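You operate a simulated robot arm through the tools that you are given. There is no shell and no other tool. Be economical: measure what you need, move in short steps, check, and stop when the job is done.

The job below is to be done with a simulated two-armed robot. You get a single attempt, and the scene is never put back.

JOB
Pick up the oil bottle with one hand, pass it to the other hand and put it on the white table top. Set down upright: oil bottle.

It is judged by the outcome, as a careful person would: the job done as asked, and still so three seconds after it is handed in. It fails if anything else is knocked over, pushed out of place, dropped, spilled or broken.

ROBOT AND FRAMES
Two 7-joint arms with two-finger parallel grippers on one trunk, on a base that drives. Base frame: it is fixed to the floor where the robot stands at the start and does not move with it; the origin is under the middle of the robot, x ahead of it, y to its left, z up; the surface under the hand at the start is at about z = 945. Units: mm, rad, N and s.
The left shoulder is at the start at [50, 168, 1157], the right one opposite. With the tool pointing down near the work surface each hand reaches from about 200 to 660 mm from the robot's upright axis, wherever it stands, measured 20 degrees to its own side. Places, roughly: white table top (48x25 cm) [800, 820, 960]. Payload 1.57 kg a hand.
The tool frame of a hand sits at the grasp point between the pads (the TCP): z along the fingers, y along the line on which they close. The tips reach 30 mm beyond it. Largest opening 80 mm; finger width 17, thickness 12; the body of the gripper, 40 by 82 mm, starts 80 mm behind the TCP.
Orientation is told as [roll, pitch, yaw] about the base's x, y, z axes, in that order, counted from this pose: with the fingers straight down and closing along the base's y, the tool's x points along the base's -x, its y along +y and its z along -z.

CONTROLS
- The arms move only by the tool play_rows. It takes "left_steps", "right_steps" or both (then of equal length, played together; a hand with none holds still); each is text: rows parted by semicolons, each of 7 numbers parted by spaces: the shift along the tool's x, y, z in units of 25 mm (1.0 is 25 mm), then the turn, a rotation vector about the tool's x, y, z in units of 5 degrees (1.0 is 5 degrees), then the gripper command, from -1 (shut) to 1 (fully open), values between in proportion. In form: x y z rx ry rz hand; .... A call has 1 to 10 rows; each row shifts and turns the commanded pose from where the row before left it, along the tool's axes as they then stand. A call with a number of a shift or a turn outside -1 to 1 is refused whole. A row lasts 0.2 s, in which the tool goes at most 50 mm and 0.15 rad; a call with a longer step from one row to the next is refused whole, and so is a gripper value outside its range. A pose out of reach is approached as far as the arm can. The call stops where the force on the tool passes 40 N (or 10 N more than at its start, if that is more) or the arm is blocked; 0.2 s more then pass. The fingers move at their own pace (about 45 mm/s each) and stop on an object; they squeeze with about 40 N. The grip force told is the motor's: it shows also when the fingers shut on nothing. Time passes only in rows, and 0.2 s behind the last, so rows that do not move let the fingers close. It gives the time, the measured TCP pose, the force on the tool (base axes), the opening and the grip force at its end, in the units of the frame above (readings bear some noise), with the torque about the TCP (base axes, N m) and any sound that the robot's microphone picked up, and new pictures: "pictures" is both (left out), scene, wrist or none (wrist: the cameras of the hands that moved).
- Cameras (640 x 400 px; columns grow to the right, rows downward): "scene" is now at [126.1, 33.9, 1379.1]; the picture's right is [0.39, -0.92, 0.00], its down [-0.41, -0.17, -0.89] and it looks along [0.82, 0.35, -0.45] (base axes); focal length 285 px, centre (320, 200). "left" rides on the left gripper at [72, 7, -122] in its tool frame; the picture's right is [-0.09, 1.00, 0.00], its down [-0.84, -0.08, -0.54] and it looks along [-0.54, -0.05, 0.84] (tool axes); focal length 238 px, centre (320, 200). "right" rides on the right gripper at [72, -7, -122] in its tool frame; the picture's right is [0.09, 1.00, 0.00], its down [-0.84, 0.08, -0.54] and it looks along [-0.54, 0.05, 0.84] (tool axes); focal length 238 px, centre (320, 200).
- move_column(by): slides the trunk up (or, below 0, down) by that many mm; the arms and the scene camera ride with it, the base frame stays. It gives what a move gives, with no picture.
- base_move(legs): drives the robot by 1 to 6 legs, each [ahead, left, turn to the left] in mm, mm and rad, along the robot's own axes; the way and the turn of a leg run together, so that a leg with both is an arc; at most 1500 mm and 3.142 rad a leg. The arms and the cameras ride along, it lands a little off, and it stops where it bumps. It gives what a move gives, and a new picture of the scene camera.
- head_to(pan, tilt): turns the head with the scene camera to pan (to the left, within 1.396 rad either way) and tilt (down, from -0.506 to 1.204), counted from straight ahead of the robot. It gives what a move gives, and a new picture of the scene camera.
- probe_pixels(camera, pixels): for up to 12 pixels [column, row] of the newest picture of that camera ("zoom" is the newest enlarged one), the place [x, y, z] in the base frame of the surface seen there, good to about 2 mm. No time passes.
- enlarge(camera, box): a new picture of the part [left, top, right, bottom] of that camera's present view, enlarged. No time passes.
- close_job(): hands the job in; it is judged then, once.

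Go step by step. Measure first, check grasps and placings, and put right what went wrong. The budget is 80 turns and 260 pictures, counting those below and the enlarged ones. Unless the task says otherwise, let go and move clear before handing in, and close with one line.

The tools are called as a command line: name --argument value ..., lists and objects as JSON in quotes. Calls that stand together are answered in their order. play_rows: Moves the arms, as the interface text tells. Its arguments: {"type":"object","properties":{"left_steps":{"type":"string"},"right_steps":{"type":"string"},"pictures":{"type":"string","enum":["both","scene","wrist","none"]}},"required":[]} The other tools are called the same way: move_column (by) slides the trunk up or down; base_move (legs) drives the base; head_to (pan, tilt) turns the head that bears the scene camera; probe_pixels (camera, pixels) gives the place of the surface under pixels of a picture; enlarge (camera, box) takes an enlarged picture of a part of a camera's view; close_job () hands the job in.

At the start:

```text
t: 0.0
left_eef_pos: [322.4, 254.1, 1273.2]
left_orientation: [-0.001, 0.0, 0.0]
left_contact_force: [0.6, 0.1, -0.5]
left_torque: [0.0, -0.01, -0.01]
left_width: 79.8
left_gripper_force: 0.1
right_eef_pos: [408.8, -29.8, 1208.1]
right_orientation: [0.001, -0.001, 0.001]
right_contact_force: [0.8, -0.4, 0.2]
right_torque: [-0.03, 0.02, 0.0]
right_width: 80.0
right_gripper_force: 0.0
trunk travel left (down, up): [-325.0, 118.0]
robot x, y, heading: [-2.7, 1.8, 0.005]
head pan, tilt: [0.4, 0.466]
```

scene: 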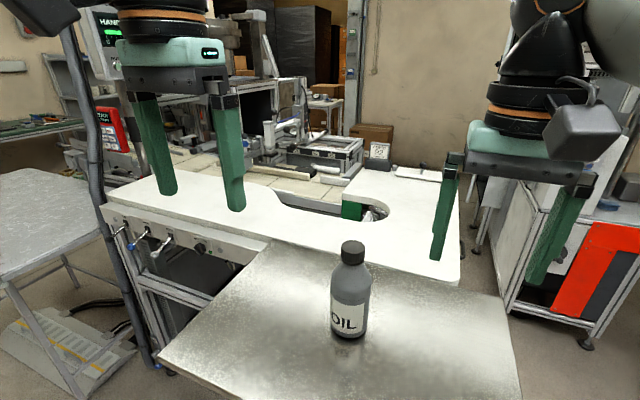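
right: 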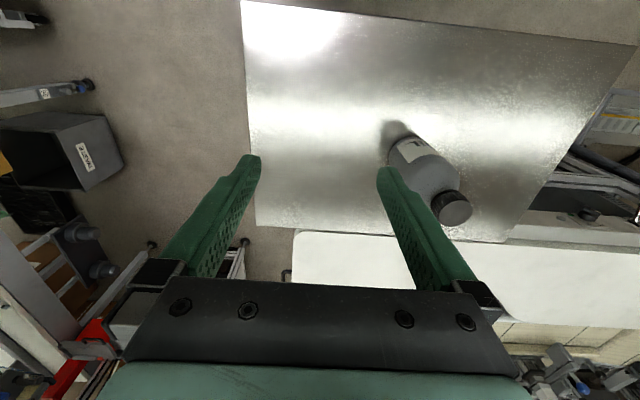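
left: 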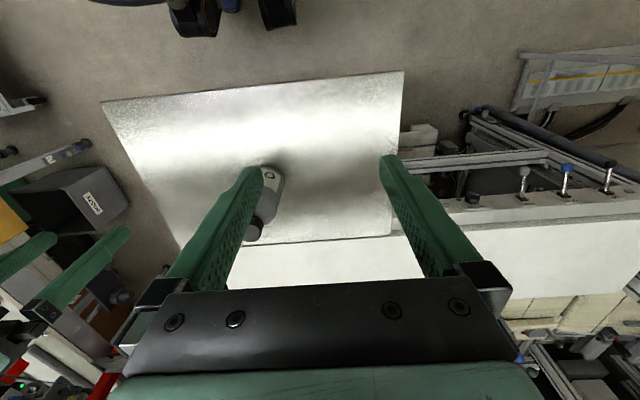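

The oil bottle stands on the metal table at scene pixels (350,250) cap to (349,335) base; the white table lies behind. I'll measure both.

probe_pixels --camera "scene" --pixels '[[352, 246], [352, 258], [350, 290], [348, 325], [335, 320], [367, 320], [345, 345], [300, 230], [200, 200], [430, 220], [270, 250], [440, 270]]'

enlarge --camera "scene" --box '[270, 220, 430, 360]'

```text
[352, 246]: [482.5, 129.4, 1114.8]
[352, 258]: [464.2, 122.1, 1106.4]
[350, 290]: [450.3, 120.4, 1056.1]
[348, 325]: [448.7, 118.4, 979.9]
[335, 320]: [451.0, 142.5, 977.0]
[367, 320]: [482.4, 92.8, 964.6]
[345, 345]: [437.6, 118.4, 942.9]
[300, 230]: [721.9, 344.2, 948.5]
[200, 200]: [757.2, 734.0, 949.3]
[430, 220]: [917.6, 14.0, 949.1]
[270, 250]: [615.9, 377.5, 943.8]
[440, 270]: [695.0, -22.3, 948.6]
```

```text
2.86 times, centred on (350, 290) of scene
```

zoom: 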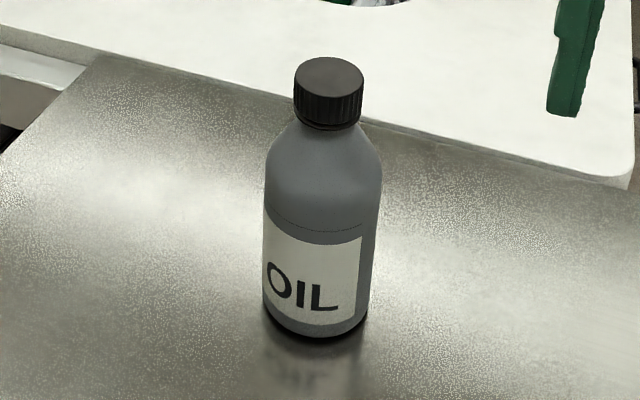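

The bottle is about 172 mm tall, with a body around 66 mm and a cap around 38 mm. I'll look left to see the target area near [800,820].

head_to --pan 0.85 --tilt 0.45

probe_pixels --camera "right" --pixels '[[456, 210], [440, 200], [472, 208], [456, 196], [424, 172]]'

```text
t: 0.9
left_eef_pos: [323.1, 254.4, 1273.8]
left_orientation: [0.0, 0.0, -0.002]
left_contact_force: [-0.1, 0.1, -1.0]
left_torque: [0.01, 0.02, -0.01]
left_width: 80.1
left_gripper_force: 0.1
right_eef_pos: [409.7, -28.8, 1208.4]
right_orientation: [0.002, 0.0, 0.001]
right_contact_force: [-0.6, -0.2, 0.7]
right_torque: [-0.01, -0.01, 0.01]
right_width: 80.0
right_gripper_force: 0.0
trunk travel left (down, up): [-325.0, 118.0]
robot x, y, heading: [-1.8, -0.8, -0.001]
head pan, tilt: [0.85, 0.45]
```

scene: 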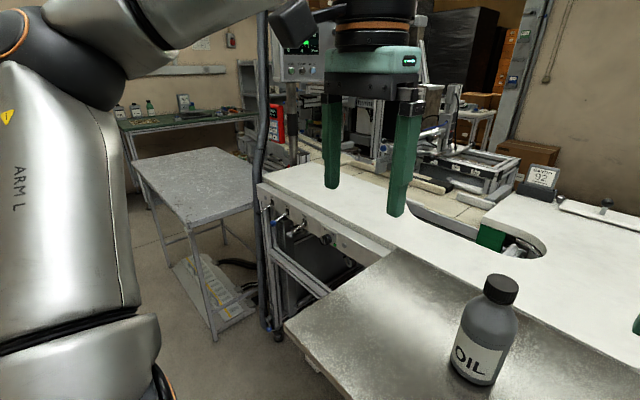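

```text
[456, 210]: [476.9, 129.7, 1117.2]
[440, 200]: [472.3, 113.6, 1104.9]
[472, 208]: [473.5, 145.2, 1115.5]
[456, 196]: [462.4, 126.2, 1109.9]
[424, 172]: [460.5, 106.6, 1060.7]
```

probe_pixels --camera "scene" --pixels '[[270, 180], [300, 190], [320, 170], [330, 210], [360, 230], [370, 200], [285, 170], [400, 250], [350, 175], [190, 170], [370, 163], [440, 200]]'

enlarge --camera "scene" --box '[230, 120, 470, 270]'

```text
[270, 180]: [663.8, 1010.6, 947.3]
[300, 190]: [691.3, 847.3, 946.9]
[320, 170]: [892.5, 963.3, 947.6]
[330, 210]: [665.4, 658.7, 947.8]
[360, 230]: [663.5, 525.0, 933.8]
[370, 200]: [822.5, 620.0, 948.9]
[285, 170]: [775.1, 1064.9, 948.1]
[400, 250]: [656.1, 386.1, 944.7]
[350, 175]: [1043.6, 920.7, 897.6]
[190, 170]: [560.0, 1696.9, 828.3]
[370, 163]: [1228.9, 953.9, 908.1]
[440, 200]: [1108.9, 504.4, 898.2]
```

```text
2.67 times, centred on (350, 195) of scene
```

zoom: 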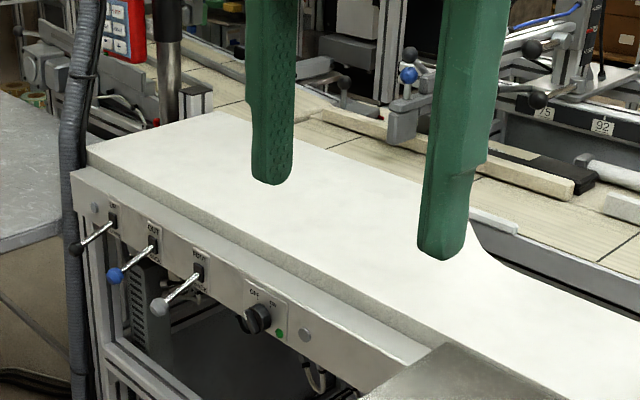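

The white top spans about x 665–900 and y 560–1060 at z 948. I'll zoom on the cap and bring the right hand above it (cap centre about [479,128]), moving the left hand a little aside.

enlarge --camera "scene" --box '[440, 260, 540, 330]'

play_rows --right_steps "-0.4 0.9 0 0 0 0 1;-0.4 0.9 0 0 0 0 1;-0.4 0.9 0 0 0 0 1;-0.4 0.9 0 0 0 0 1;-0.4 0.9 0 0 0 0 1;-0.4 0.9 0 0 0 0 1;-0.4 0.9 0 0 0 0 1" --left_steps "0 0.5 0 0 0 0 1;0 0.5 0 0 0 0 1;0 0.5 0 0 0 0 1;0 0.5 0 0 0 0 1;0 0.5 0 0 0 0 1;0 0.5 0 0 0 0 1;0 0.5 0 0 0 0 1"

```text
5.71 times, centred on (490, 295) of scene
```

zoom: 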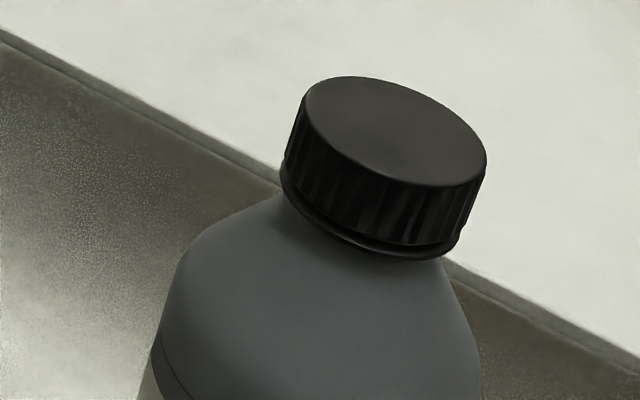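

```text
t: 2.5
left_eef_pos: [321.9, 342.5, 1274.1]
left_orientation: [0.0, 0.0, -0.001]
left_contact_force: [0.0, 0.2, -0.7]
left_torque: [-0.02, 0.0, -0.03]
left_width: 79.8
left_gripper_force: 0.1
right_eef_pos: [455.1, 96.5, 1194.1]
right_orientation: [0.002, -0.001, 0.001]
right_contact_force: [1.4, -0.6, -0.6]
right_torque: [-0.04, 0.02, -0.02]
right_width: 79.7
right_gripper_force: 0.1
right hand out of reach, approached as far as the arm can: row 5, 6, 7
trunk travel left (down, up): [-325.0, 118.0]
robot x, y, heading: [2.2, 1.4, -0.003]
head pan, tilt: [0.85, 0.45]
```

scene: 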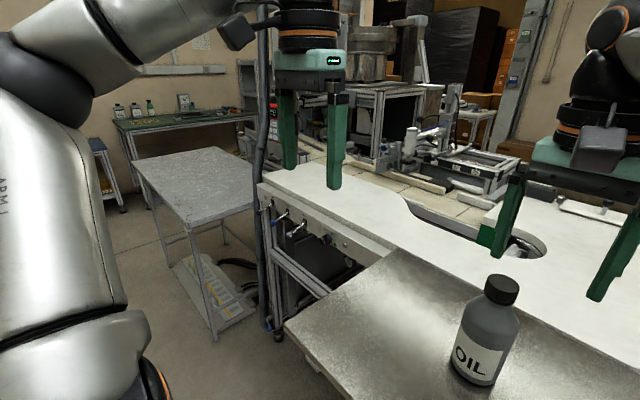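
right: 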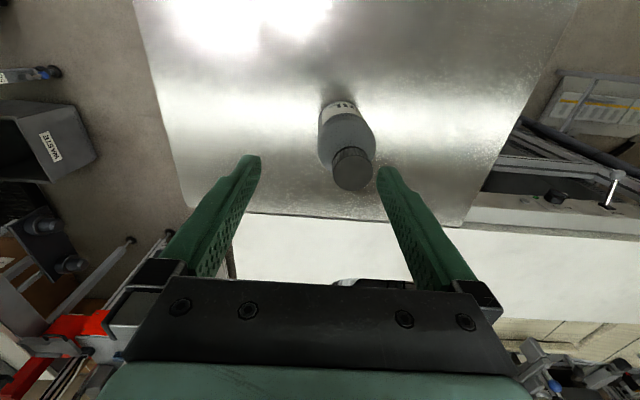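
left: 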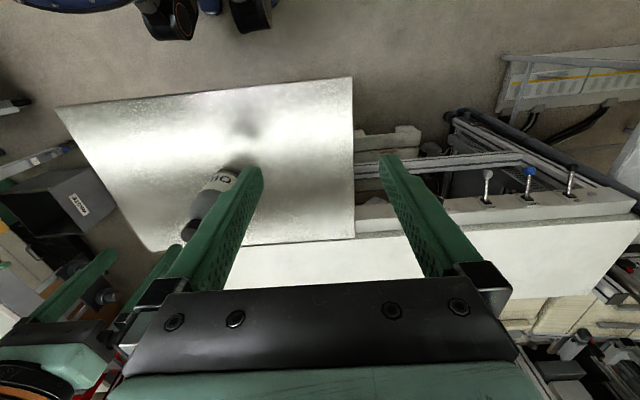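

The right hand fell short (455,96), just out of reach. I'll drive the base left 120 mm so the bottle sits in front of the right arm; the hands are well above the bottle.

base_move --legs '[[0, 120, 0]]'

probe_pixels --camera "right" --pixels '[[352, 172]]'

```text
t: 4.2
left_eef_pos: [322.3, 458.0, 1273.3]
left_orientation: [-0.001, 0.001, 0.0]
left_contact_force: [-0.2, 0.1, 0.2]
left_torque: [0.02, 0.01, -0.05]
left_width: 80.0
left_gripper_force: 0.0
right_eef_pos: [455.0, 212.6, 1194.4]
right_orientation: [0.003, -0.002, 0.001]
right_contact_force: [0.1, -1.0, -0.3]
right_torque: [-0.01, 0.05, 0.01]
right_width: 79.9
right_gripper_force: 0.1
trunk travel left (down, up): [-325.0, 118.0]
robot x, y, heading: [1.5, 122.2, -0.002]
head pan, tilt: [0.85, 0.45]
```

scene: 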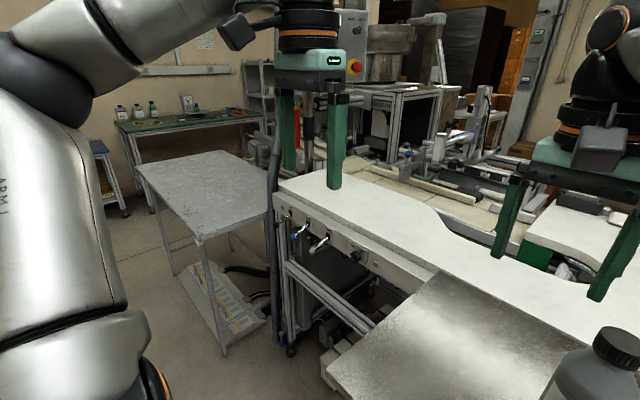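

```text
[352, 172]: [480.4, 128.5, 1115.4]
```

I'll align the right hand over the cap at (480,128).

play_rows --right_steps "-0.25 -0.84 0 0 0 0 1;-0.25 -0.84 0 0 0 0 1;-0.25 -0.84 0 0 0 0 1;-0.25 -0.84 0 0 0 0 1;0 0 0.4 0 0 0 1" --pictures "wrist"

head_to --pan 0.1 --tilt 0.55

```text
t: 5.4
left_eef_pos: [321.9, 458.7, 1274.6]
left_orientation: [0.001, 0.001, 0.0]
left_contact_force: [-0.5, -0.5, 0.9]
left_torque: [0.0, 0.01, -0.01]
left_width: 80.1
left_gripper_force: 0.1
right_eef_pos: [480.9, 128.1, 1184.9]
right_orientation: [0.0, -0.003, 0.0]
right_contact_force: [0.8, 0.1, 0.0]
right_torque: [-0.01, 0.01, 0.02]
right_width: 79.9
right_gripper_force: 0.0
trunk travel left (down, up): [-325.0, 118.0]
robot x, y, heading: [2.4, 117.3, -0.001]
head pan, tilt: [0.85, 0.45]
```

right: 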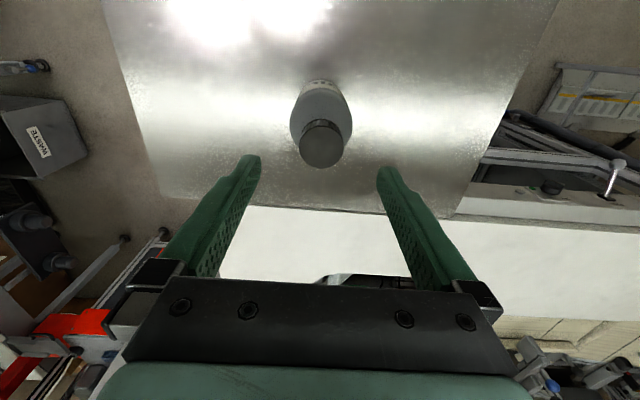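

```text
t: 6.5
left_eef_pos: [322.7, 457.8, 1273.4]
left_orientation: [-0.001, -0.002, 0.001]
left_contact_force: [0.1, -0.3, -0.5]
left_torque: [-0.01, -0.02, 0.03]
left_width: 80.0
left_gripper_force: 0.1
right_eef_pos: [480.4, 128.0, 1184.4]
right_orientation: [0.003, -0.002, 0.0]
right_contact_force: [-0.2, -0.4, 0.1]
right_torque: [0.0, 0.01, -0.01]
right_width: 80.1
right_gripper_force: 0.0
trunk travel left (down, up): [-325.0, 118.0]
robot x, y, heading: [-0.9, 120.3, 0.002]
head pan, tilt: [0.099, 0.55]
```

scene: 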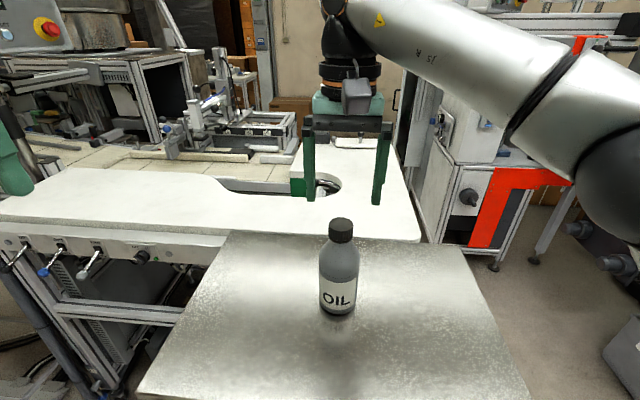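

The hand is centred over the cap. I'll lower it so the fingertips straddle the cap down to about z 1093.

play_rows --right_steps "0 0 0.62 0 0 0 1;0 0 0.62 0 0 0 1;0 0 0.62 0 0 0 1;0 0 0.6 0 0 0 1"

enlarge --camera "scene" --box '[290, 170, 400, 240]'

```text
t: 7.5
left_eef_pos: [322.9, 459.0, 1273.7]
left_orientation: [0.001, -0.001, 0.0]
left_contact_force: [1.1, 0.0, -0.3]
left_torque: [-0.02, 0.02, 0.01]
left_width: 79.9
left_gripper_force: 0.2
right_eef_pos: [478.7, 127.2, 1120.9]
right_orientation: [0.0, -0.003, -0.002]
right_contact_force: [0.5, 0.1, 0.2]
right_torque: [0.0, -0.02, 0.0]
right_width: 80.2
right_gripper_force: 0.0
trunk travel left (down, up): [-325.0, 118.0]
robot x, y, heading: [-4.5, 117.2, -0.003]
head pan, tilt: [0.099, 0.55]
```

scene: 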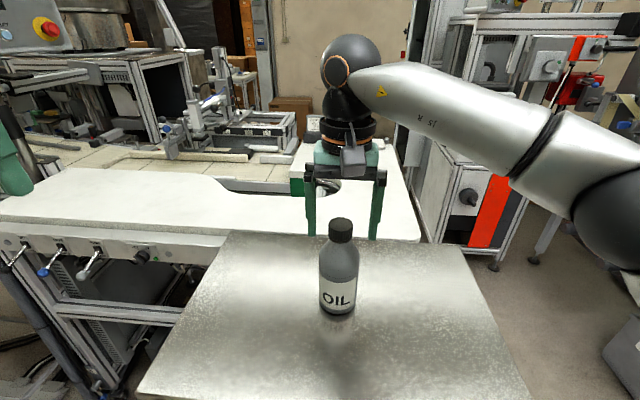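
right: 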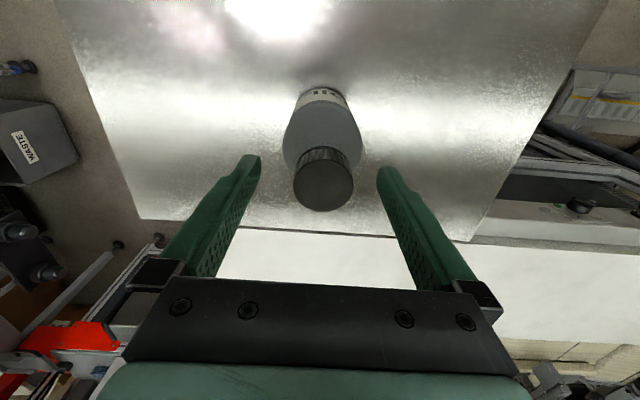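

```text
5.71 times, centred on (345, 205) of scene
```

zoom: 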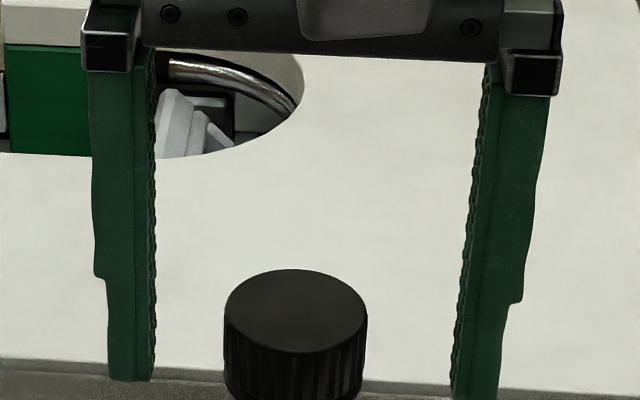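

The fingertips straddle the cap at its height, so I'll close.

play_rows --right_steps "0 0 0 0 0 0 -1;0 0 0 0 0 0 -1;0 0 0 0 0 0 -1;0 0 0 0 0 0 -1;0 0 0 0 0 0 -1"

enlarge --camera "scene" --box '[290, 190, 400, 260]'

```text
t: 8.7
left_eef_pos: [323.1, 458.5, 1273.5]
left_orientation: [-0.001, -0.001, -0.001]
left_contact_force: [0.4, -0.6, -0.7]
left_torque: [0.01, 0.02, 0.0]
left_width: 80.1
left_gripper_force: 0.1
right_eef_pos: [478.9, 129.0, 1121.8]
right_orientation: [0.003, -0.002, 0.0]
right_contact_force: [-0.7, 1.2, 1.0]
right_torque: [0.03, -0.02, -0.01]
right_width: 38.4
right_gripper_force: 37.6
trunk travel left (down, up): [-325.0, 118.0]
robot x, y, heading: [0.5, 120.0, 0.003]
head pan, tilt: [0.099, 0.55]
```

scene: 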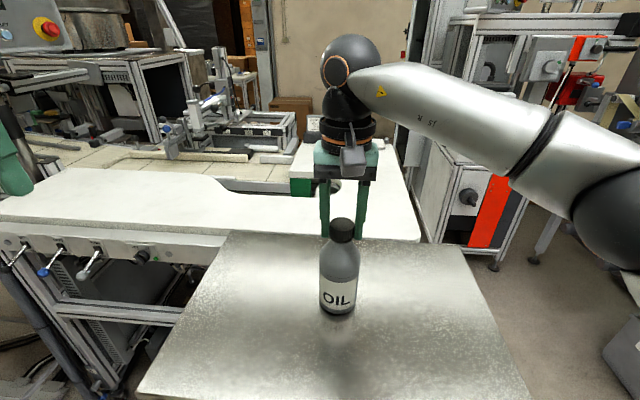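
right: 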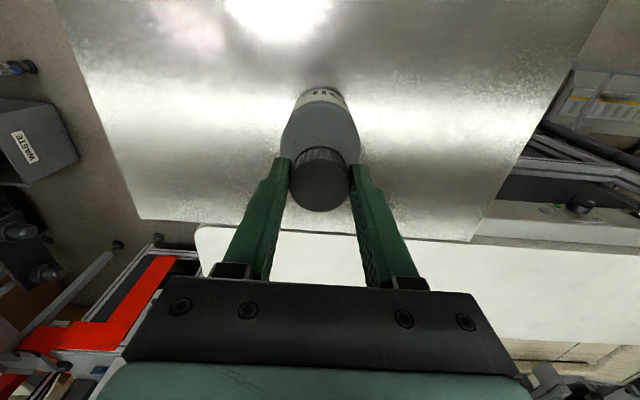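

```text
5.71 times, centred on (345, 225) of scene
```

zoom: 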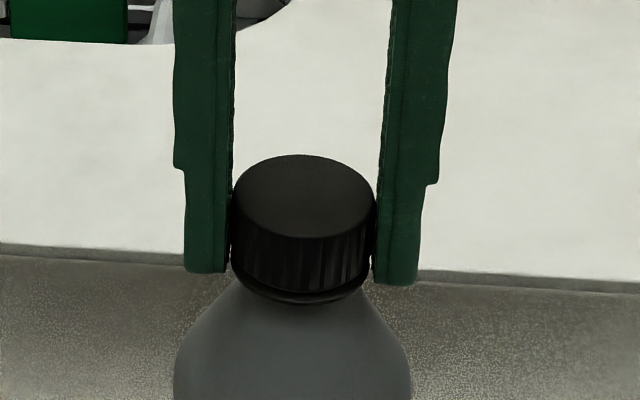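

The cap is gripped (38.4 mm, 37.6 N). I'll lift 20 mm straight up first, then on up and back.

play_rows --right_steps "0 0 -0.4 0 0 0 -1;0 0 -0.4 0 0 0 -1;0 0 -0.8 0 0 0 -1;0.4 0 -0.8 0 0 0 -1;0.6 0 -0.8 0 0 0 -1;0.6 0 -0.8 0 0 0 -1;0.6 0 0 0 0 0 -1;0 0 0 0 0 0 -1"

```text
t: 10.5
left_eef_pos: [323.2, 457.4, 1274.1]
left_orientation: [0.0, 0.0, 0.001]
left_contact_force: [-0.1, -0.3, -0.1]
left_torque: [-0.03, 0.0, 0.01]
left_width: 79.8
left_gripper_force: 0.1
right_eef_pos: [427.3, 130.5, 1221.9]
right_orientation: [0.003, -0.002, 0.001]
right_contact_force: [-0.3, 0.2, -4.0]
right_torque: [-0.03, 0.02, 0.0]
right_width: 37.8
right_gripper_force: 40.0
trunk travel left (down, up): [-325.0, 118.0]
robot x, y, heading: [-3.3, 117.5, -0.003]
head pan, tilt: [0.099, 0.55]
```

scene: 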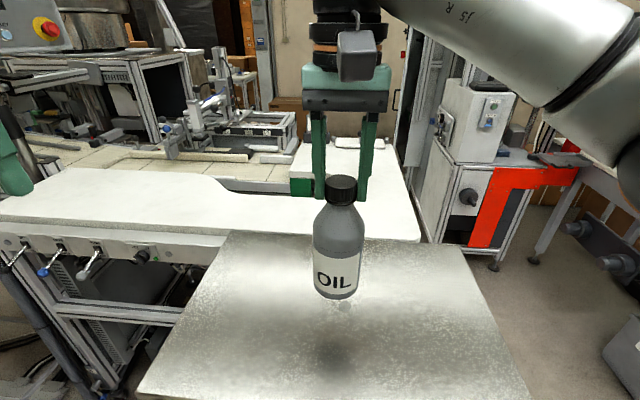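
right: 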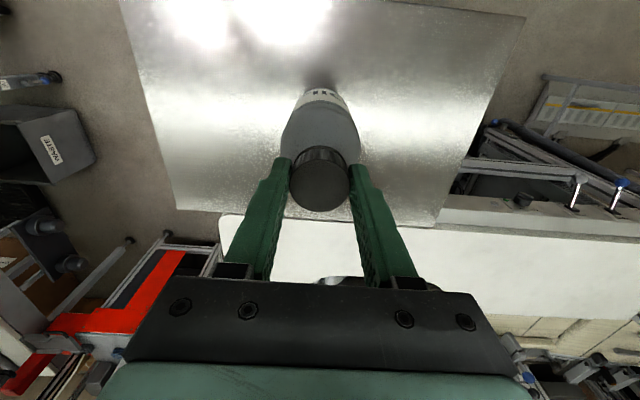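

The bottle hangs straight at (427,130), bottom around z 1044. I'll turn the left hand in place: yaw −35° and tilt 45° forward, so it can take the body from the back left.

play_rows --left_steps "0 0 0 0 0 1 1;0 0 0 0 0 1 1;0 0 0 0 0 1 1;0 0 0 0 0 1 1;0 0 0 0 0 1 1;0 0 0 0 0 1 1;0 0 0 0 0 1 1" --pictures "none"

play_rows --left_steps "0 0 0 0 -1 0 1;0 0 0 0 -1 0 1;0 0 0 0 -1 0 1;0 0 0 0 -1 0 1;0 0 0 0 -1 0 1;0 0 0 0 -1 0 1;0 0 0 0 -1 0 1;0 0 0 0 -1 0 1;0 0 0 0 -1 0 1" --pictures "wrist"

head_to --pan 0.25 --tilt 0.55

```text
t: 12.1
left_eef_pos: [322.6, 457.3, 1274.6]
left_orientation: [0.0, -0.001, -0.615]
left_contact_force: [-0.7, -0.1, -0.3]
left_torque: [0.02, 0.0, 0.01]
left_width: 80.1
left_gripper_force: 0.0
right_eef_pos: [426.2, 131.6, 1221.1]
right_orientation: [0.002, -0.001, 0.001]
right_contact_force: [-0.9, 0.0, -3.0]
right_torque: [-0.03, 0.04, -0.05]
right_width: 37.7
right_gripper_force: 40.3
trunk travel left (down, up): [-325.0, 118.0]
robot x, y, heading: [-0.2, 118.1, 0.004]
head pan, tilt: [0.099, 0.55]
```

```text
t: 14.1
left_eef_pos: [323.8, 457.8, 1273.6]
left_orientation: [0.0, -0.787, -0.611]
left_contact_force: [0.5, 0.4, -0.1]
left_torque: [0.02, 0.03, -0.02]
left_width: 80.1
left_gripper_force: 0.0
right_eef_pos: [427.8, 131.1, 1222.2]
right_orientation: [0.001, -0.002, 0.0]
right_contact_force: [-0.3, 0.3, -3.4]
right_torque: [-0.02, 0.01, -0.04]
right_width: 37.6
right_gripper_force: 40.1
trunk travel left (down, up): [-325.0, 118.0]
robot x, y, heading: [-0.3, 115.3, 0.002]
head pan, tilt: [0.099, 0.55]
```

left: 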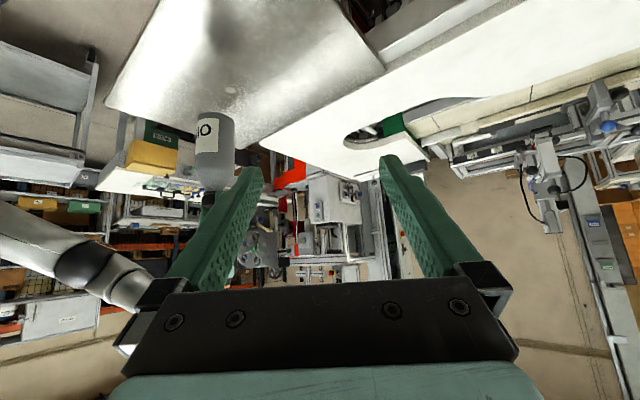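

```text
t: 14.8
left_eef_pos: [323.4, 458.1, 1274.4]
left_orientation: [0.001, -0.785, -0.61]
left_contact_force: [0.8, -0.4, 0.2]
left_torque: [-0.01, 0.0, -0.03]
left_width: 79.9
left_gripper_force: 0.0
right_eef_pos: [427.0, 131.3, 1222.0]
right_orientation: [0.002, -0.002, 0.0]
right_contact_force: [0.3, -0.1, -3.0]
right_torque: [-0.02, -0.01, 0.04]
right_width: 37.7
right_gripper_force: 39.4
trunk travel left (down, up): [-325.0, 118.0]
robot x, y, heading: [-1.5, 117.4, -0.001]
head pan, tilt: [0.25, 0.55]
```

scene: 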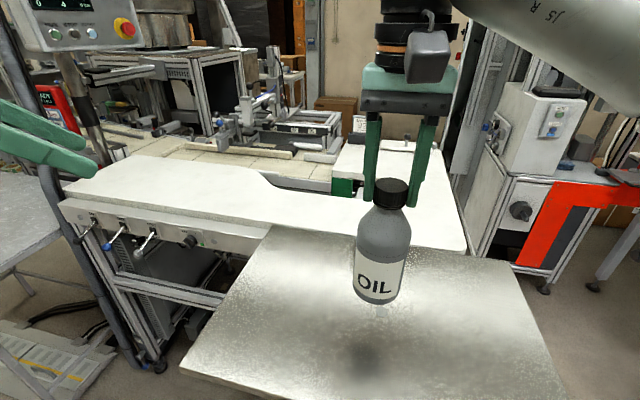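

The left tool is tilted and clear. I'll move it to a standoff 120 mm short of the bottle axis along its approach.

play_rows --left_steps "-0.316 -0.925 0.862 0 0 0 1;-0.316 -0.925 0.862 0 0 0 1;-0.316 -0.925 0.862 0 0 0 1;-0.316 -0.925 0.862 0 0 0 1;-0.316 -0.925 0.862 0 0 0 1;-0.316 -0.925 0.862 0 0 0 1;-0.316 -0.925 0.862 0 0 0 1;-0.316 -0.925 0.862 0 0 0 1;-0.316 -0.925 0.862 0 0 0 1"

```text
t: 16.8
left_eef_pos: [356.1, 178.1, 1183.8]
left_orientation: [-0.001, -0.785, -0.609]
left_contact_force: [1.2, 0.1, 0.4]
left_torque: [0.01, 0.04, -0.01]
left_width: 80.1
left_gripper_force: 0.0
right_eef_pos: [428.1, 130.0, 1220.6]
right_orientation: [0.004, -0.001, 0.001]
right_contact_force: [0.5, 0.3, -4.1]
right_torque: [-0.02, 0.02, 0.0]
right_width: 37.5
right_gripper_force: 39.8
trunk travel left (down, up): [-325.0, 118.0]
robot x, y, heading: [4.6, 117.4, 0.007]
head pan, tilt: [0.25, 0.55]
```

scene: 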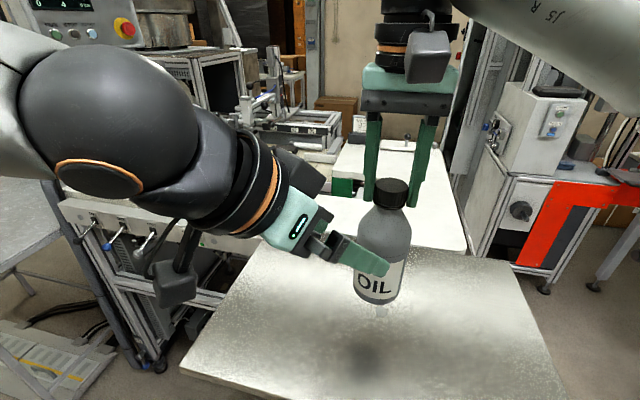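
left: 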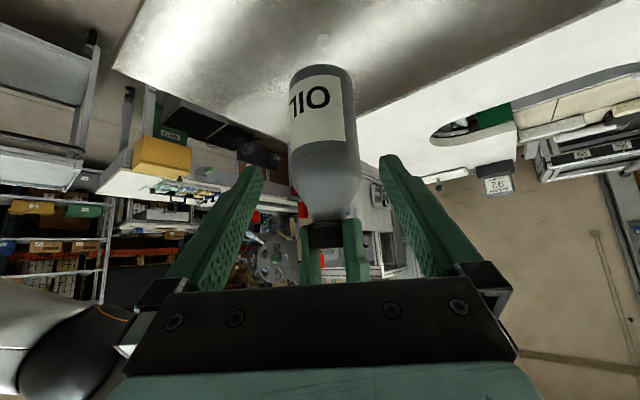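

The bottle is centred between the left fingers (column ~323). I'll advance 80 mm along the tool axis and check.

play_rows --left_steps "0 0.02 0.8 0 0 0 1;0 0.02 0.8 0 0 0 1;0 0.02 0.8 0 0 0 1;0 0.02 0.8 0 0 0 1"

enlarge --camera "scene" --box '[300, 150, 460, 320]'

```text
t: 17.8
left_eef_pos: [402.6, 149.2, 1129.5]
left_orientation: [-0.002, -0.785, -0.61]
left_contact_force: [0.0, -0.4, -0.4]
left_torque: [0.0, 0.0, 0.0]
left_width: 79.9
left_gripper_force: 0.0
right_eef_pos: [427.7, 129.7, 1221.4]
right_orientation: [0.0, 0.0, 0.001]
right_contact_force: [0.1, 0.1, -3.1]
right_torque: [-0.01, 0.01, 0.03]
right_width: 37.4
right_gripper_force: 39.6
trunk travel left (down, up): [-325.0, 118.0]
robot x, y, heading: [-0.3, 114.4, -0.004]
head pan, tilt: [0.25, 0.55]
```

scene: 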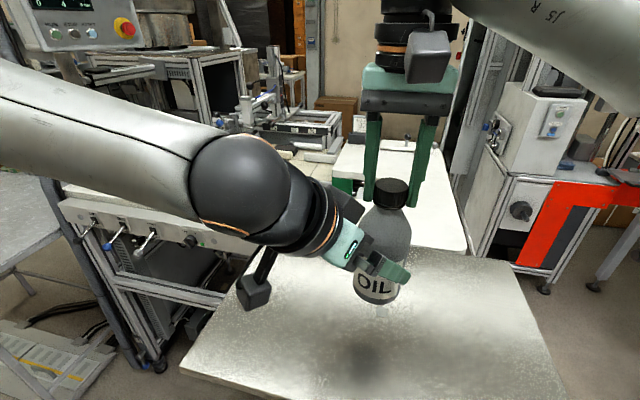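
left: 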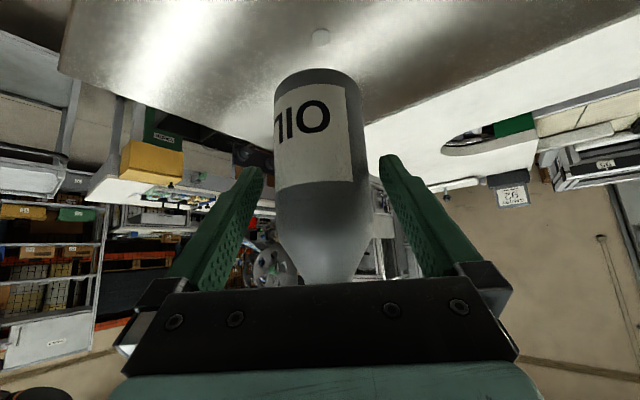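

```text
2.35 times, centred on (380, 235) of scene
```

zoom: 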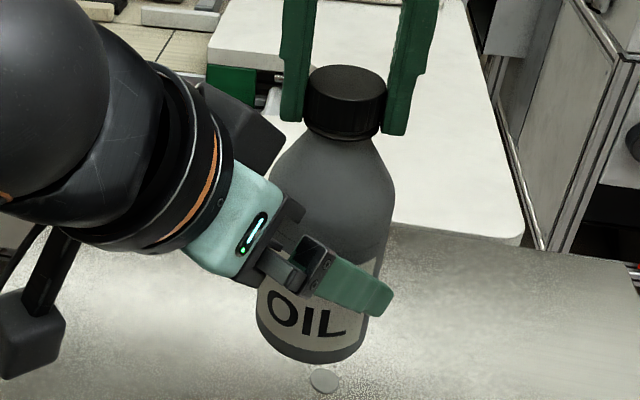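

Aligned within about 1 mm. I'll advance the last 44 mm and close the left fingers.

play_rows --left_steps "0 -0.02 0.6 0 0 0 1;0 -0.02 0.6 0 0 0 1;0 0 0.56 0 0 0 1;0 0 0 0 0 0 1"

```text
t: 18.8
left_eef_pos: [428.0, 131.9, 1098.8]
left_orientation: [0.002, -0.784, -0.614]
left_contact_force: [0.6, -0.1, 0.4]
left_torque: [0.0, 0.0, 0.01]
left_width: 79.8
left_gripper_force: 0.0
right_eef_pos: [427.2, 130.3, 1222.2]
right_orientation: [-0.001, -0.002, 0.001]
right_contact_force: [0.1, -0.9, -3.2]
right_torque: [-0.01, 0.02, -0.01]
right_width: 37.2
right_gripper_force: 40.7
trunk travel left (down, up): [-325.0, 118.0]
robot x, y, heading: [-1.7, 115.5, 0.001]
head pan, tilt: [0.25, 0.55]
```

scene: 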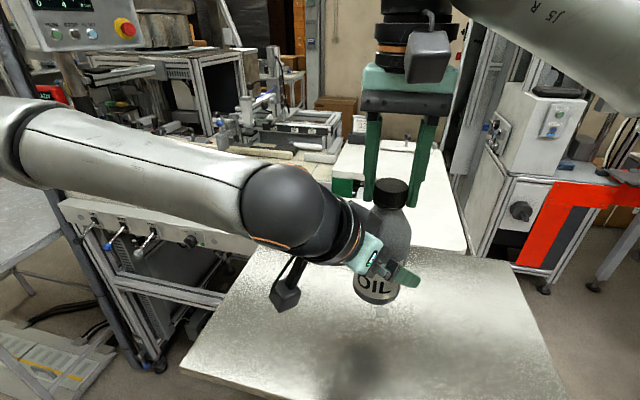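
left: 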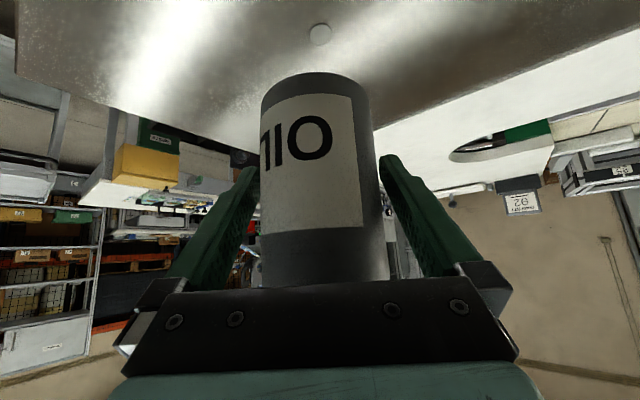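

The body sits between the left pads, so I'll close the left hand.

play_rows --left_steps "0 0 0 0 0 0 -1;0 0 0 0 0 0 -1;0 0 0 0 0 0 -1;0 0 0 0 0 0 -1"

```text
t: 19.8
left_eef_pos: [428.2, 131.8, 1099.6]
left_orientation: [0.0, -0.785, -0.611]
left_contact_force: [0.6, 0.3, 1.0]
left_torque: [0.0, 0.06, 0.04]
left_width: 66.5
left_gripper_force: 40.2
right_eef_pos: [427.7, 131.1, 1221.5]
right_orientation: [0.004, -0.001, 0.002]
right_contact_force: [-2.0, 0.0, -3.7]
right_torque: [-0.01, 0.06, 0.02]
right_width: 37.5
right_gripper_force: 40.1
trunk travel left (down, up): [-325.0, 118.0]
robot x, y, heading: [-0.8, 118.9, -0.002]
head pan, tilt: [0.25, 0.55]
```

scene: 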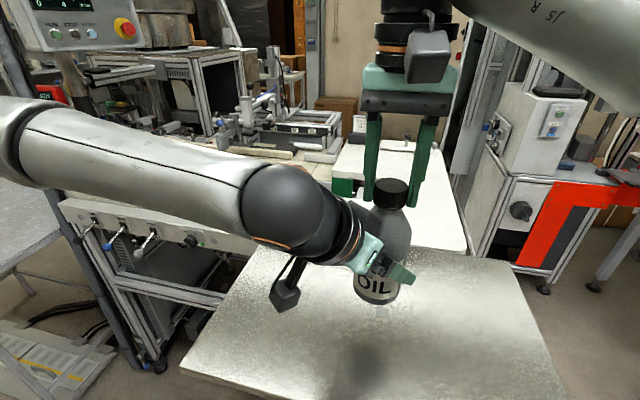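
left: 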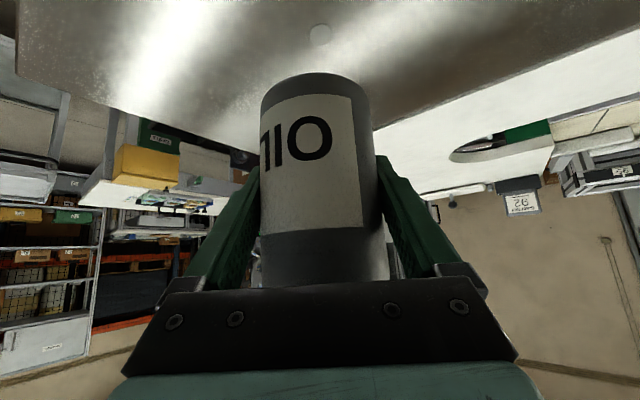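

The left hand has it (66.5 mm, 40 N). I'll open the right hand and lift it straight up, away from the bottle.

play_rows --right_steps "0 0 0 0 0 0 1;0 0 0 0 0 0 1;0 0 0 0 0 0 1;0 0 -0.8 0 0 0 1;0 0 -0.8 0 0 0 1;0 0 -0.8 0 0 0 1;0 0 -0.4 0 0 0 1" --left_steps "0 0 0 0 0 0 -1;0 0 0 0 0 0 -1;0 0 0 0 0 0 -1;0 0 0 0 0 0 -1;0 0 0 0 0 0 -1;0 0 0 0 0 0 -1;0 0 0 0 0 0 -1"

```text
t: 21.4
left_eef_pos: [428.8, 130.7, 1098.9]
left_orientation: [0.0, -0.785, -0.611]
left_contact_force: [0.1, 0.1, 0.4]
left_torque: [0.0, 0.01, -0.01]
left_width: 66.3
left_gripper_force: 39.5
right_eef_pos: [427.5, 128.9, 1291.5]
right_orientation: [0.005, -0.003, -0.001]
right_contact_force: [0.2, -0.1, -0.5]
right_torque: [0.0, -0.01, 0.01]
right_width: 80.4
right_gripper_force: 0.0
trunk travel left (down, up): [-325.0, 118.0]
robot x, y, heading: [-0.6, 117.0, -0.005]
head pan, tilt: [0.25, 0.55]
```

scene: 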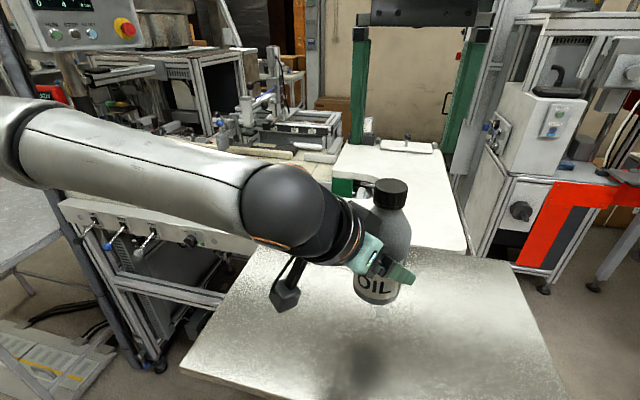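
right: 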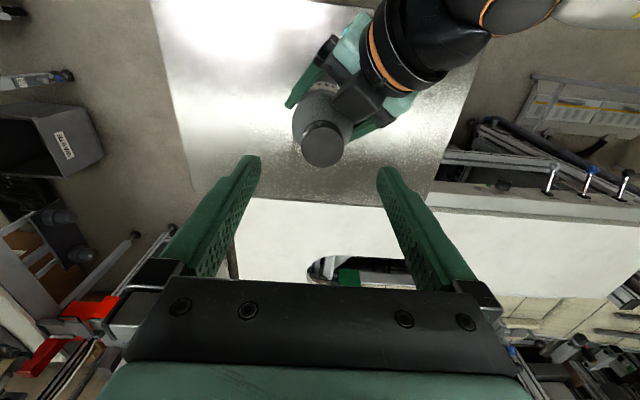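
left: 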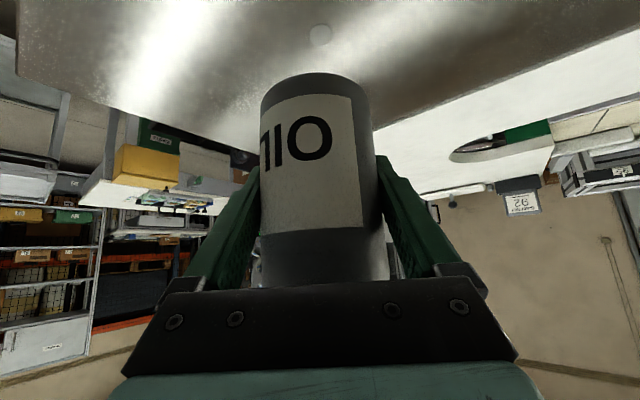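

The handover is done: the bottle is held upright by the left hand alone and the right hand is clear. I'll tuck the right hand back and look left to plan the drive.

play_rows --right_steps "0.5 -0.8 0 0 0 0 1;0.5 -0.8 0 0 0 0 1;0.5 -0.8 0 0 0 0 1;0.5 -0.8 0 0 0 0 1;0.5 -0.8 0 0 0 0 1;0.5 -0.8 0 0 0 0 1;0.5 -0.8 0 0 0 0 1" --pictures "none"

head_to --pan 0.7 --tilt 0.7

```text
t: 23.0
left_eef_pos: [427.6, 130.0, 1098.6]
left_orientation: [0.002, -0.785, -0.614]
left_contact_force: [0.0, -1.0, 0.3]
left_torque: [0.0, -0.02, -0.02]
left_width: 66.4
left_gripper_force: 39.8
right_eef_pos: [337.6, -10.8, 1290.4]
right_orientation: [0.001, -0.001, 0.001]
right_contact_force: [-0.7, 0.1, 0.1]
right_torque: [0.02, -0.04, 0.01]
right_width: 79.9
right_gripper_force: 0.1
trunk travel left (down, up): [-325.0, 118.0]
robot x, y, heading: [-1.6, 113.5, 0.005]
head pan, tilt: [0.25, 0.55]
```

```text
t: 23.9
left_eef_pos: [429.3, 130.8, 1099.9]
left_orientation: [0.001, -0.785, -0.611]
left_contact_force: [-0.1, -0.4, 0.1]
left_torque: [-0.03, 0.05, 0.0]
left_width: 66.5
left_gripper_force: 40.0
right_eef_pos: [338.7, -10.5, 1290.9]
right_orientation: [0.002, 0.0, 0.0]
right_contact_force: [0.2, -0.5, -0.5]
right_torque: [0.01, -0.02, 0.02]
right_width: 79.7
right_gripper_force: 0.1
trunk travel left (down, up): [-325.0, 118.0]
robot x, y, heading: [3.0, 118.9, -0.0]
head pan, tilt: [0.7, 0.7]
```

scene: 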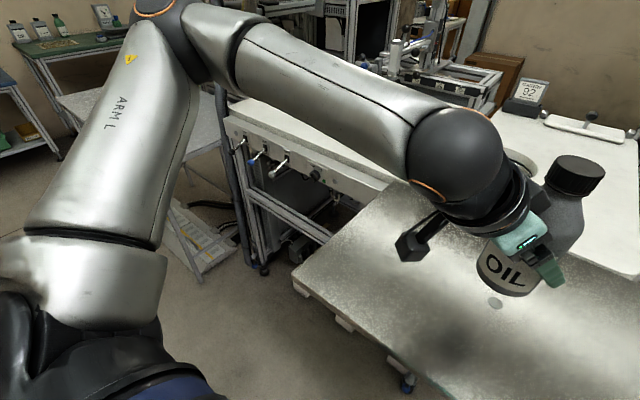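

I'll measure the obstacles around the planned base spot.

probe_pixels --camera "scene" --pixels '[[297, 280], [400, 186], [445, 385], [240, 150], [252, 163], [274, 172], [262, 268], [225, 170], [185, 255], [408, 388], [120, 95], [330, 230]]'

```text
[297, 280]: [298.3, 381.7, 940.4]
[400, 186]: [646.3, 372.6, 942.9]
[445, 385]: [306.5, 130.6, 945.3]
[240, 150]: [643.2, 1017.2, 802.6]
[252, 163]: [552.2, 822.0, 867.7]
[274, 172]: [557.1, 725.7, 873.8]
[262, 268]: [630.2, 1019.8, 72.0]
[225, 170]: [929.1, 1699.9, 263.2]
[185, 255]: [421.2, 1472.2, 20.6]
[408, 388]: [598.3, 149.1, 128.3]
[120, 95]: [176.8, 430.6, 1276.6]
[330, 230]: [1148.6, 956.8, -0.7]
```

The robot can stand at about (200,740), clear of the metal table's left edge (y 382) and the levers (x 550). I'll drive left, then ahead.

base_move --legs '[[0, 622, 0], [190, 0, 0]]'

```text
t: 30.9
left_eef_pos: [623.9, 737.1, 1098.6]
left_orientation: [0.0, -0.782, -0.615]
left_contact_force: [0.2, 0.8, 0.0]
left_torque: [0.0, 0.01, 0.0]
left_width: 66.3
left_gripper_force: 39.7
right_eef_pos: [532.6, 595.6, 1290.1]
right_orientation: [0.003, 0.0, -0.003]
right_contact_force: [-0.2, -0.3, -0.1]
right_torque: [0.03, 0.04, 0.02]
right_width: 80.1
right_gripper_force: 0.0
trunk travel left (down, up): [-325.0, 118.0]
robot x, y, heading: [194.4, 724.0, -0.001]
head pan, tilt: [0.7, 0.7]
```

scene: 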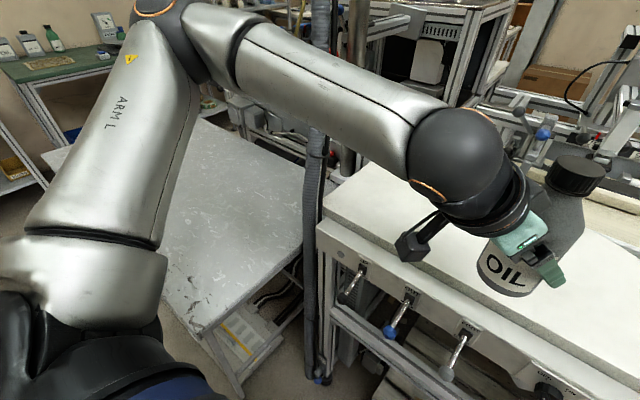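

The base landed at (194,724) and the bottle is at (624,737). I'll shift it over the white top towards (770,815) at the current height.

play_rows --left_steps "-0.264 0.738 0.264 0 0 0 -1;-0.264 0.738 0.264 0 0 0 -1;-0.264 0.738 0.264 0 0 0 -1;-0.264 0.738 0.264 0 0 0 -1;-0.264 0.738 0.264 0 0 0 -1;-0.264 0.738 0.264 0 0 0 -1;-0.264 0.738 0.264 0 0 0 -1;-0.264 0.738 0.264 0 0 0 -1"

```text
t: 32.7
left_eef_pos: [769.2, 814.3, 1099.9]
left_orientation: [0.0, -0.783, -0.616]
left_contact_force: [0.6, -0.6, 0.2]
left_torque: [0.02, -0.03, 0.04]
left_width: 66.4
left_gripper_force: 40.0
right_eef_pos: [531.4, 596.5, 1290.6]
right_orientation: [0.002, -0.002, -0.005]
right_contact_force: [0.4, 1.0, 1.0]
right_torque: [-0.01, 0.03, 0.05]
right_width: 80.1
right_gripper_force: 0.1
trunk travel left (down, up): [-325.0, 118.0]
robot x, y, heading: [191.5, 727.6, -0.005]
head pan, tilt: [0.7, 0.7]
```

scene: 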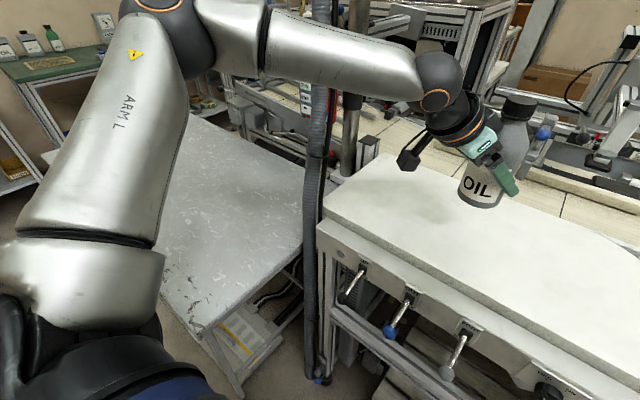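
left: 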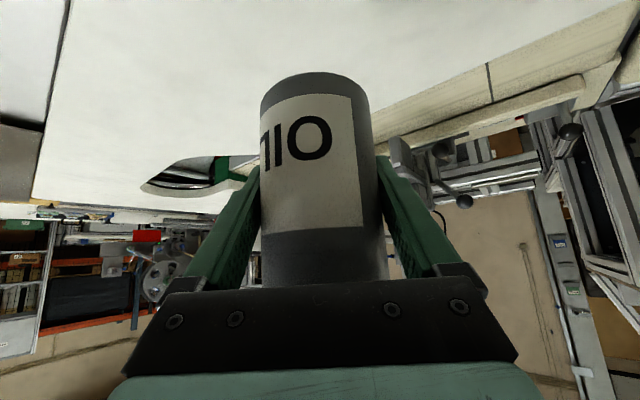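

The bottle is over the white top with clear space around it. I'll lower 80 mm, leaving about a 15 mm gap, and turn the head for a clearer view.

play_rows --left_steps "0.566 0 0.566 0 0 0 -1;0.566 0 0.566 0 0 0 -1;0.566 0 0.566 0 0 0 -1;0.566 0 0.566 0 0 0 -1;0 0 0 0 0 0 -1" --pictures "wrist"

head_to --pan 0.3 --tilt 0.6

enlarge --camera "scene" --box '[200, 80, 440, 230]'

```text
t: 33.9
left_eef_pos: [767.9, 814.8, 1020.8]
left_orientation: [0.001, -0.785, -0.616]
left_contact_force: [0.2, 0.2, 0.5]
left_torque: [0.01, 0.0, -0.01]
left_width: 66.4
left_gripper_force: 40.5
right_eef_pos: [531.0, 596.0, 1290.4]
right_orientation: [0.002, -0.002, -0.003]
right_contact_force: [-0.6, 0.1, -0.4]
right_torque: [0.0, -0.02, 0.01]
right_width: 80.1
right_gripper_force: 0.1
trunk travel left (down, up): [-325.0, 118.0]
robot x, y, heading: [192.7, 727.1, -0.005]
head pan, tilt: [0.7, 0.7]
```

left: 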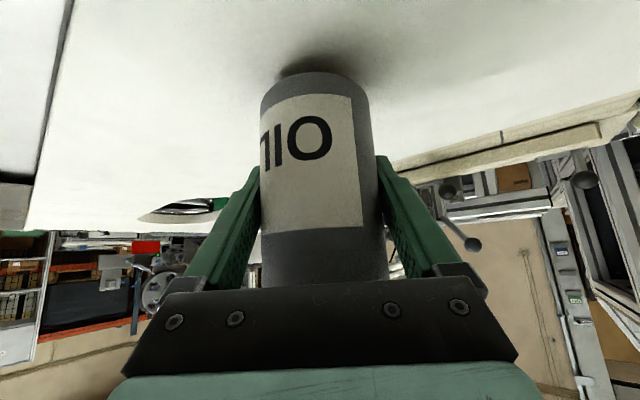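

```text
t: 34.7
left_eef_pos: [767.3, 814.2, 1021.8]
left_orientation: [-0.001, -0.785, -0.615]
left_contact_force: [-0.3, -0.4, -0.4]
left_torque: [0.04, -0.01, -0.01]
left_width: 66.5
left_gripper_force: 40.2
right_eef_pos: [530.2, 595.7, 1289.3]
right_orientation: [0.002, -0.001, -0.005]
right_contact_force: [-0.1, -1.4, -0.2]
right_torque: [0.01, 0.0, 0.01]
right_width: 80.0
right_gripper_force: 0.1
trunk travel left (down, up): [-325.0, 118.0]
robot x, y, heading: [192.3, 722.3, -0.004]
head pan, tilt: [0.3, 0.6]
```

scene: 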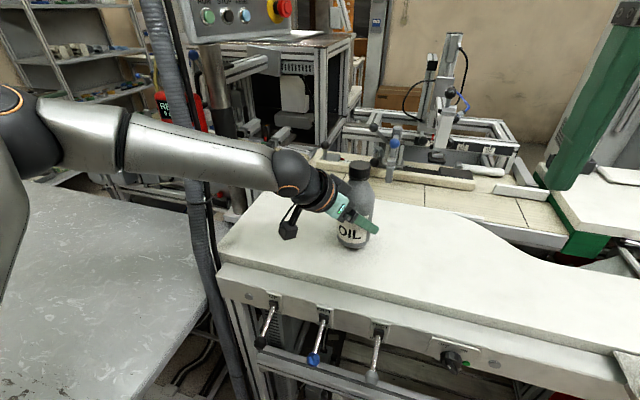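

```text
2.67 times, centred on (320, 155) of scene
```

zoom: 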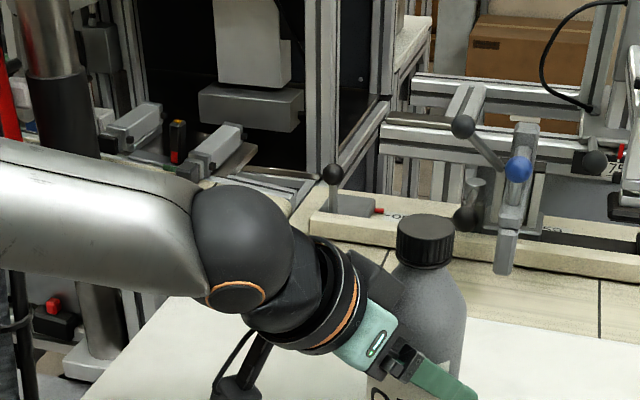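

The gap is about 18 mm. I'll lower 13 mm, then creep in 1 mm rows and watch the force.

play_rows --left_steps "0.19 0 0.19 0 0 0 -1;0.18 0 0.18 0 0 0 -1;0 0 0 0 0 0 -1" --pictures "none"

play_rows --left_steps "0.03 0 0.03 0 0 0 -1;0.03 0 0.03 0 0 0 -1;0.03 0 0.03 0 0 0 -1" --pictures "wrist"

enlarge --camera "scene" --box '[310, 150, 410, 260]'

```text
t: 35.5
left_eef_pos: [767.7, 813.2, 1007.0]
left_orientation: [0.0, -0.787, -0.616]
left_contact_force: [-0.5, 0.3, 0.3]
left_torque: [0.01, 0.04, 0.01]
left_width: 66.4
left_gripper_force: 39.8
right_eef_pos: [531.1, 594.9, 1289.7]
right_orientation: [0.001, -0.002, -0.005]
right_contact_force: [0.3, 0.4, -0.1]
right_torque: [-0.04, -0.01, 0.01]
right_width: 80.0
right_gripper_force: 0.1
trunk travel left (down, up): [-325.0, 118.0]
robot x, y, heading: [190.2, 723.0, -0.001]
head pan, tilt: [0.3, 0.6]
```

```text
t: 36.3
left_eef_pos: [767.5, 814.3, 1006.9]
left_orientation: [0.003, -0.79, -0.615]
left_contact_force: [-3.3, 3.6, 10.2]
left_torque: [0.1, 0.5, -0.11]
left_width: 66.4
left_gripper_force: 39.8
right_eef_pos: [529.4, 596.6, 1291.1]
right_orientation: [0.001, -0.004, -0.004]
right_contact_force: [-0.1, 0.0, 0.0]
right_torque: [0.01, 0.01, 0.02]
right_width: 80.1
right_gripper_force: 0.0
trunk travel left (down, up): [-325.0, 118.0]
robot x, y, heading: [193.2, 727.3, -0.006]
head pan, tilt: [0.3, 0.6]
```

left: 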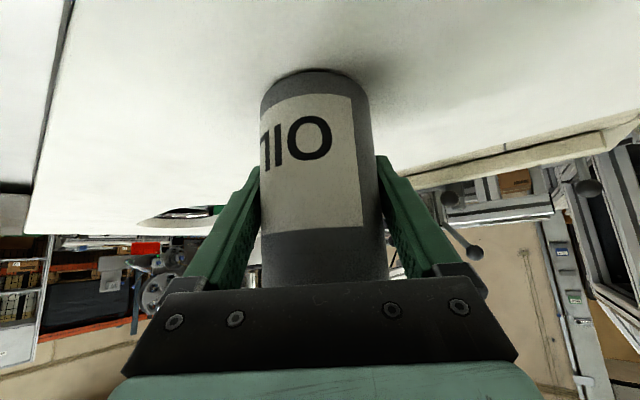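

```text
3.64 times, centred on (360, 205) of scene
```

zoom: 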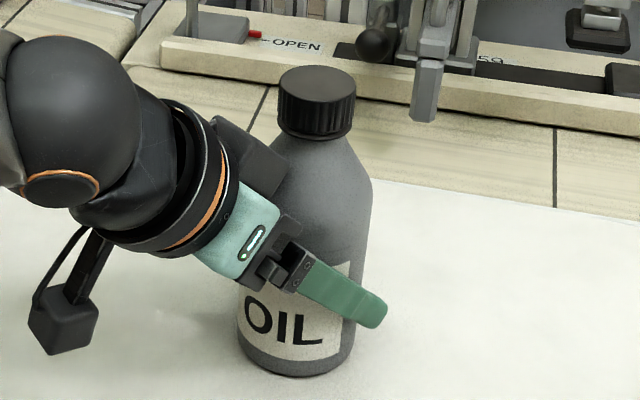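

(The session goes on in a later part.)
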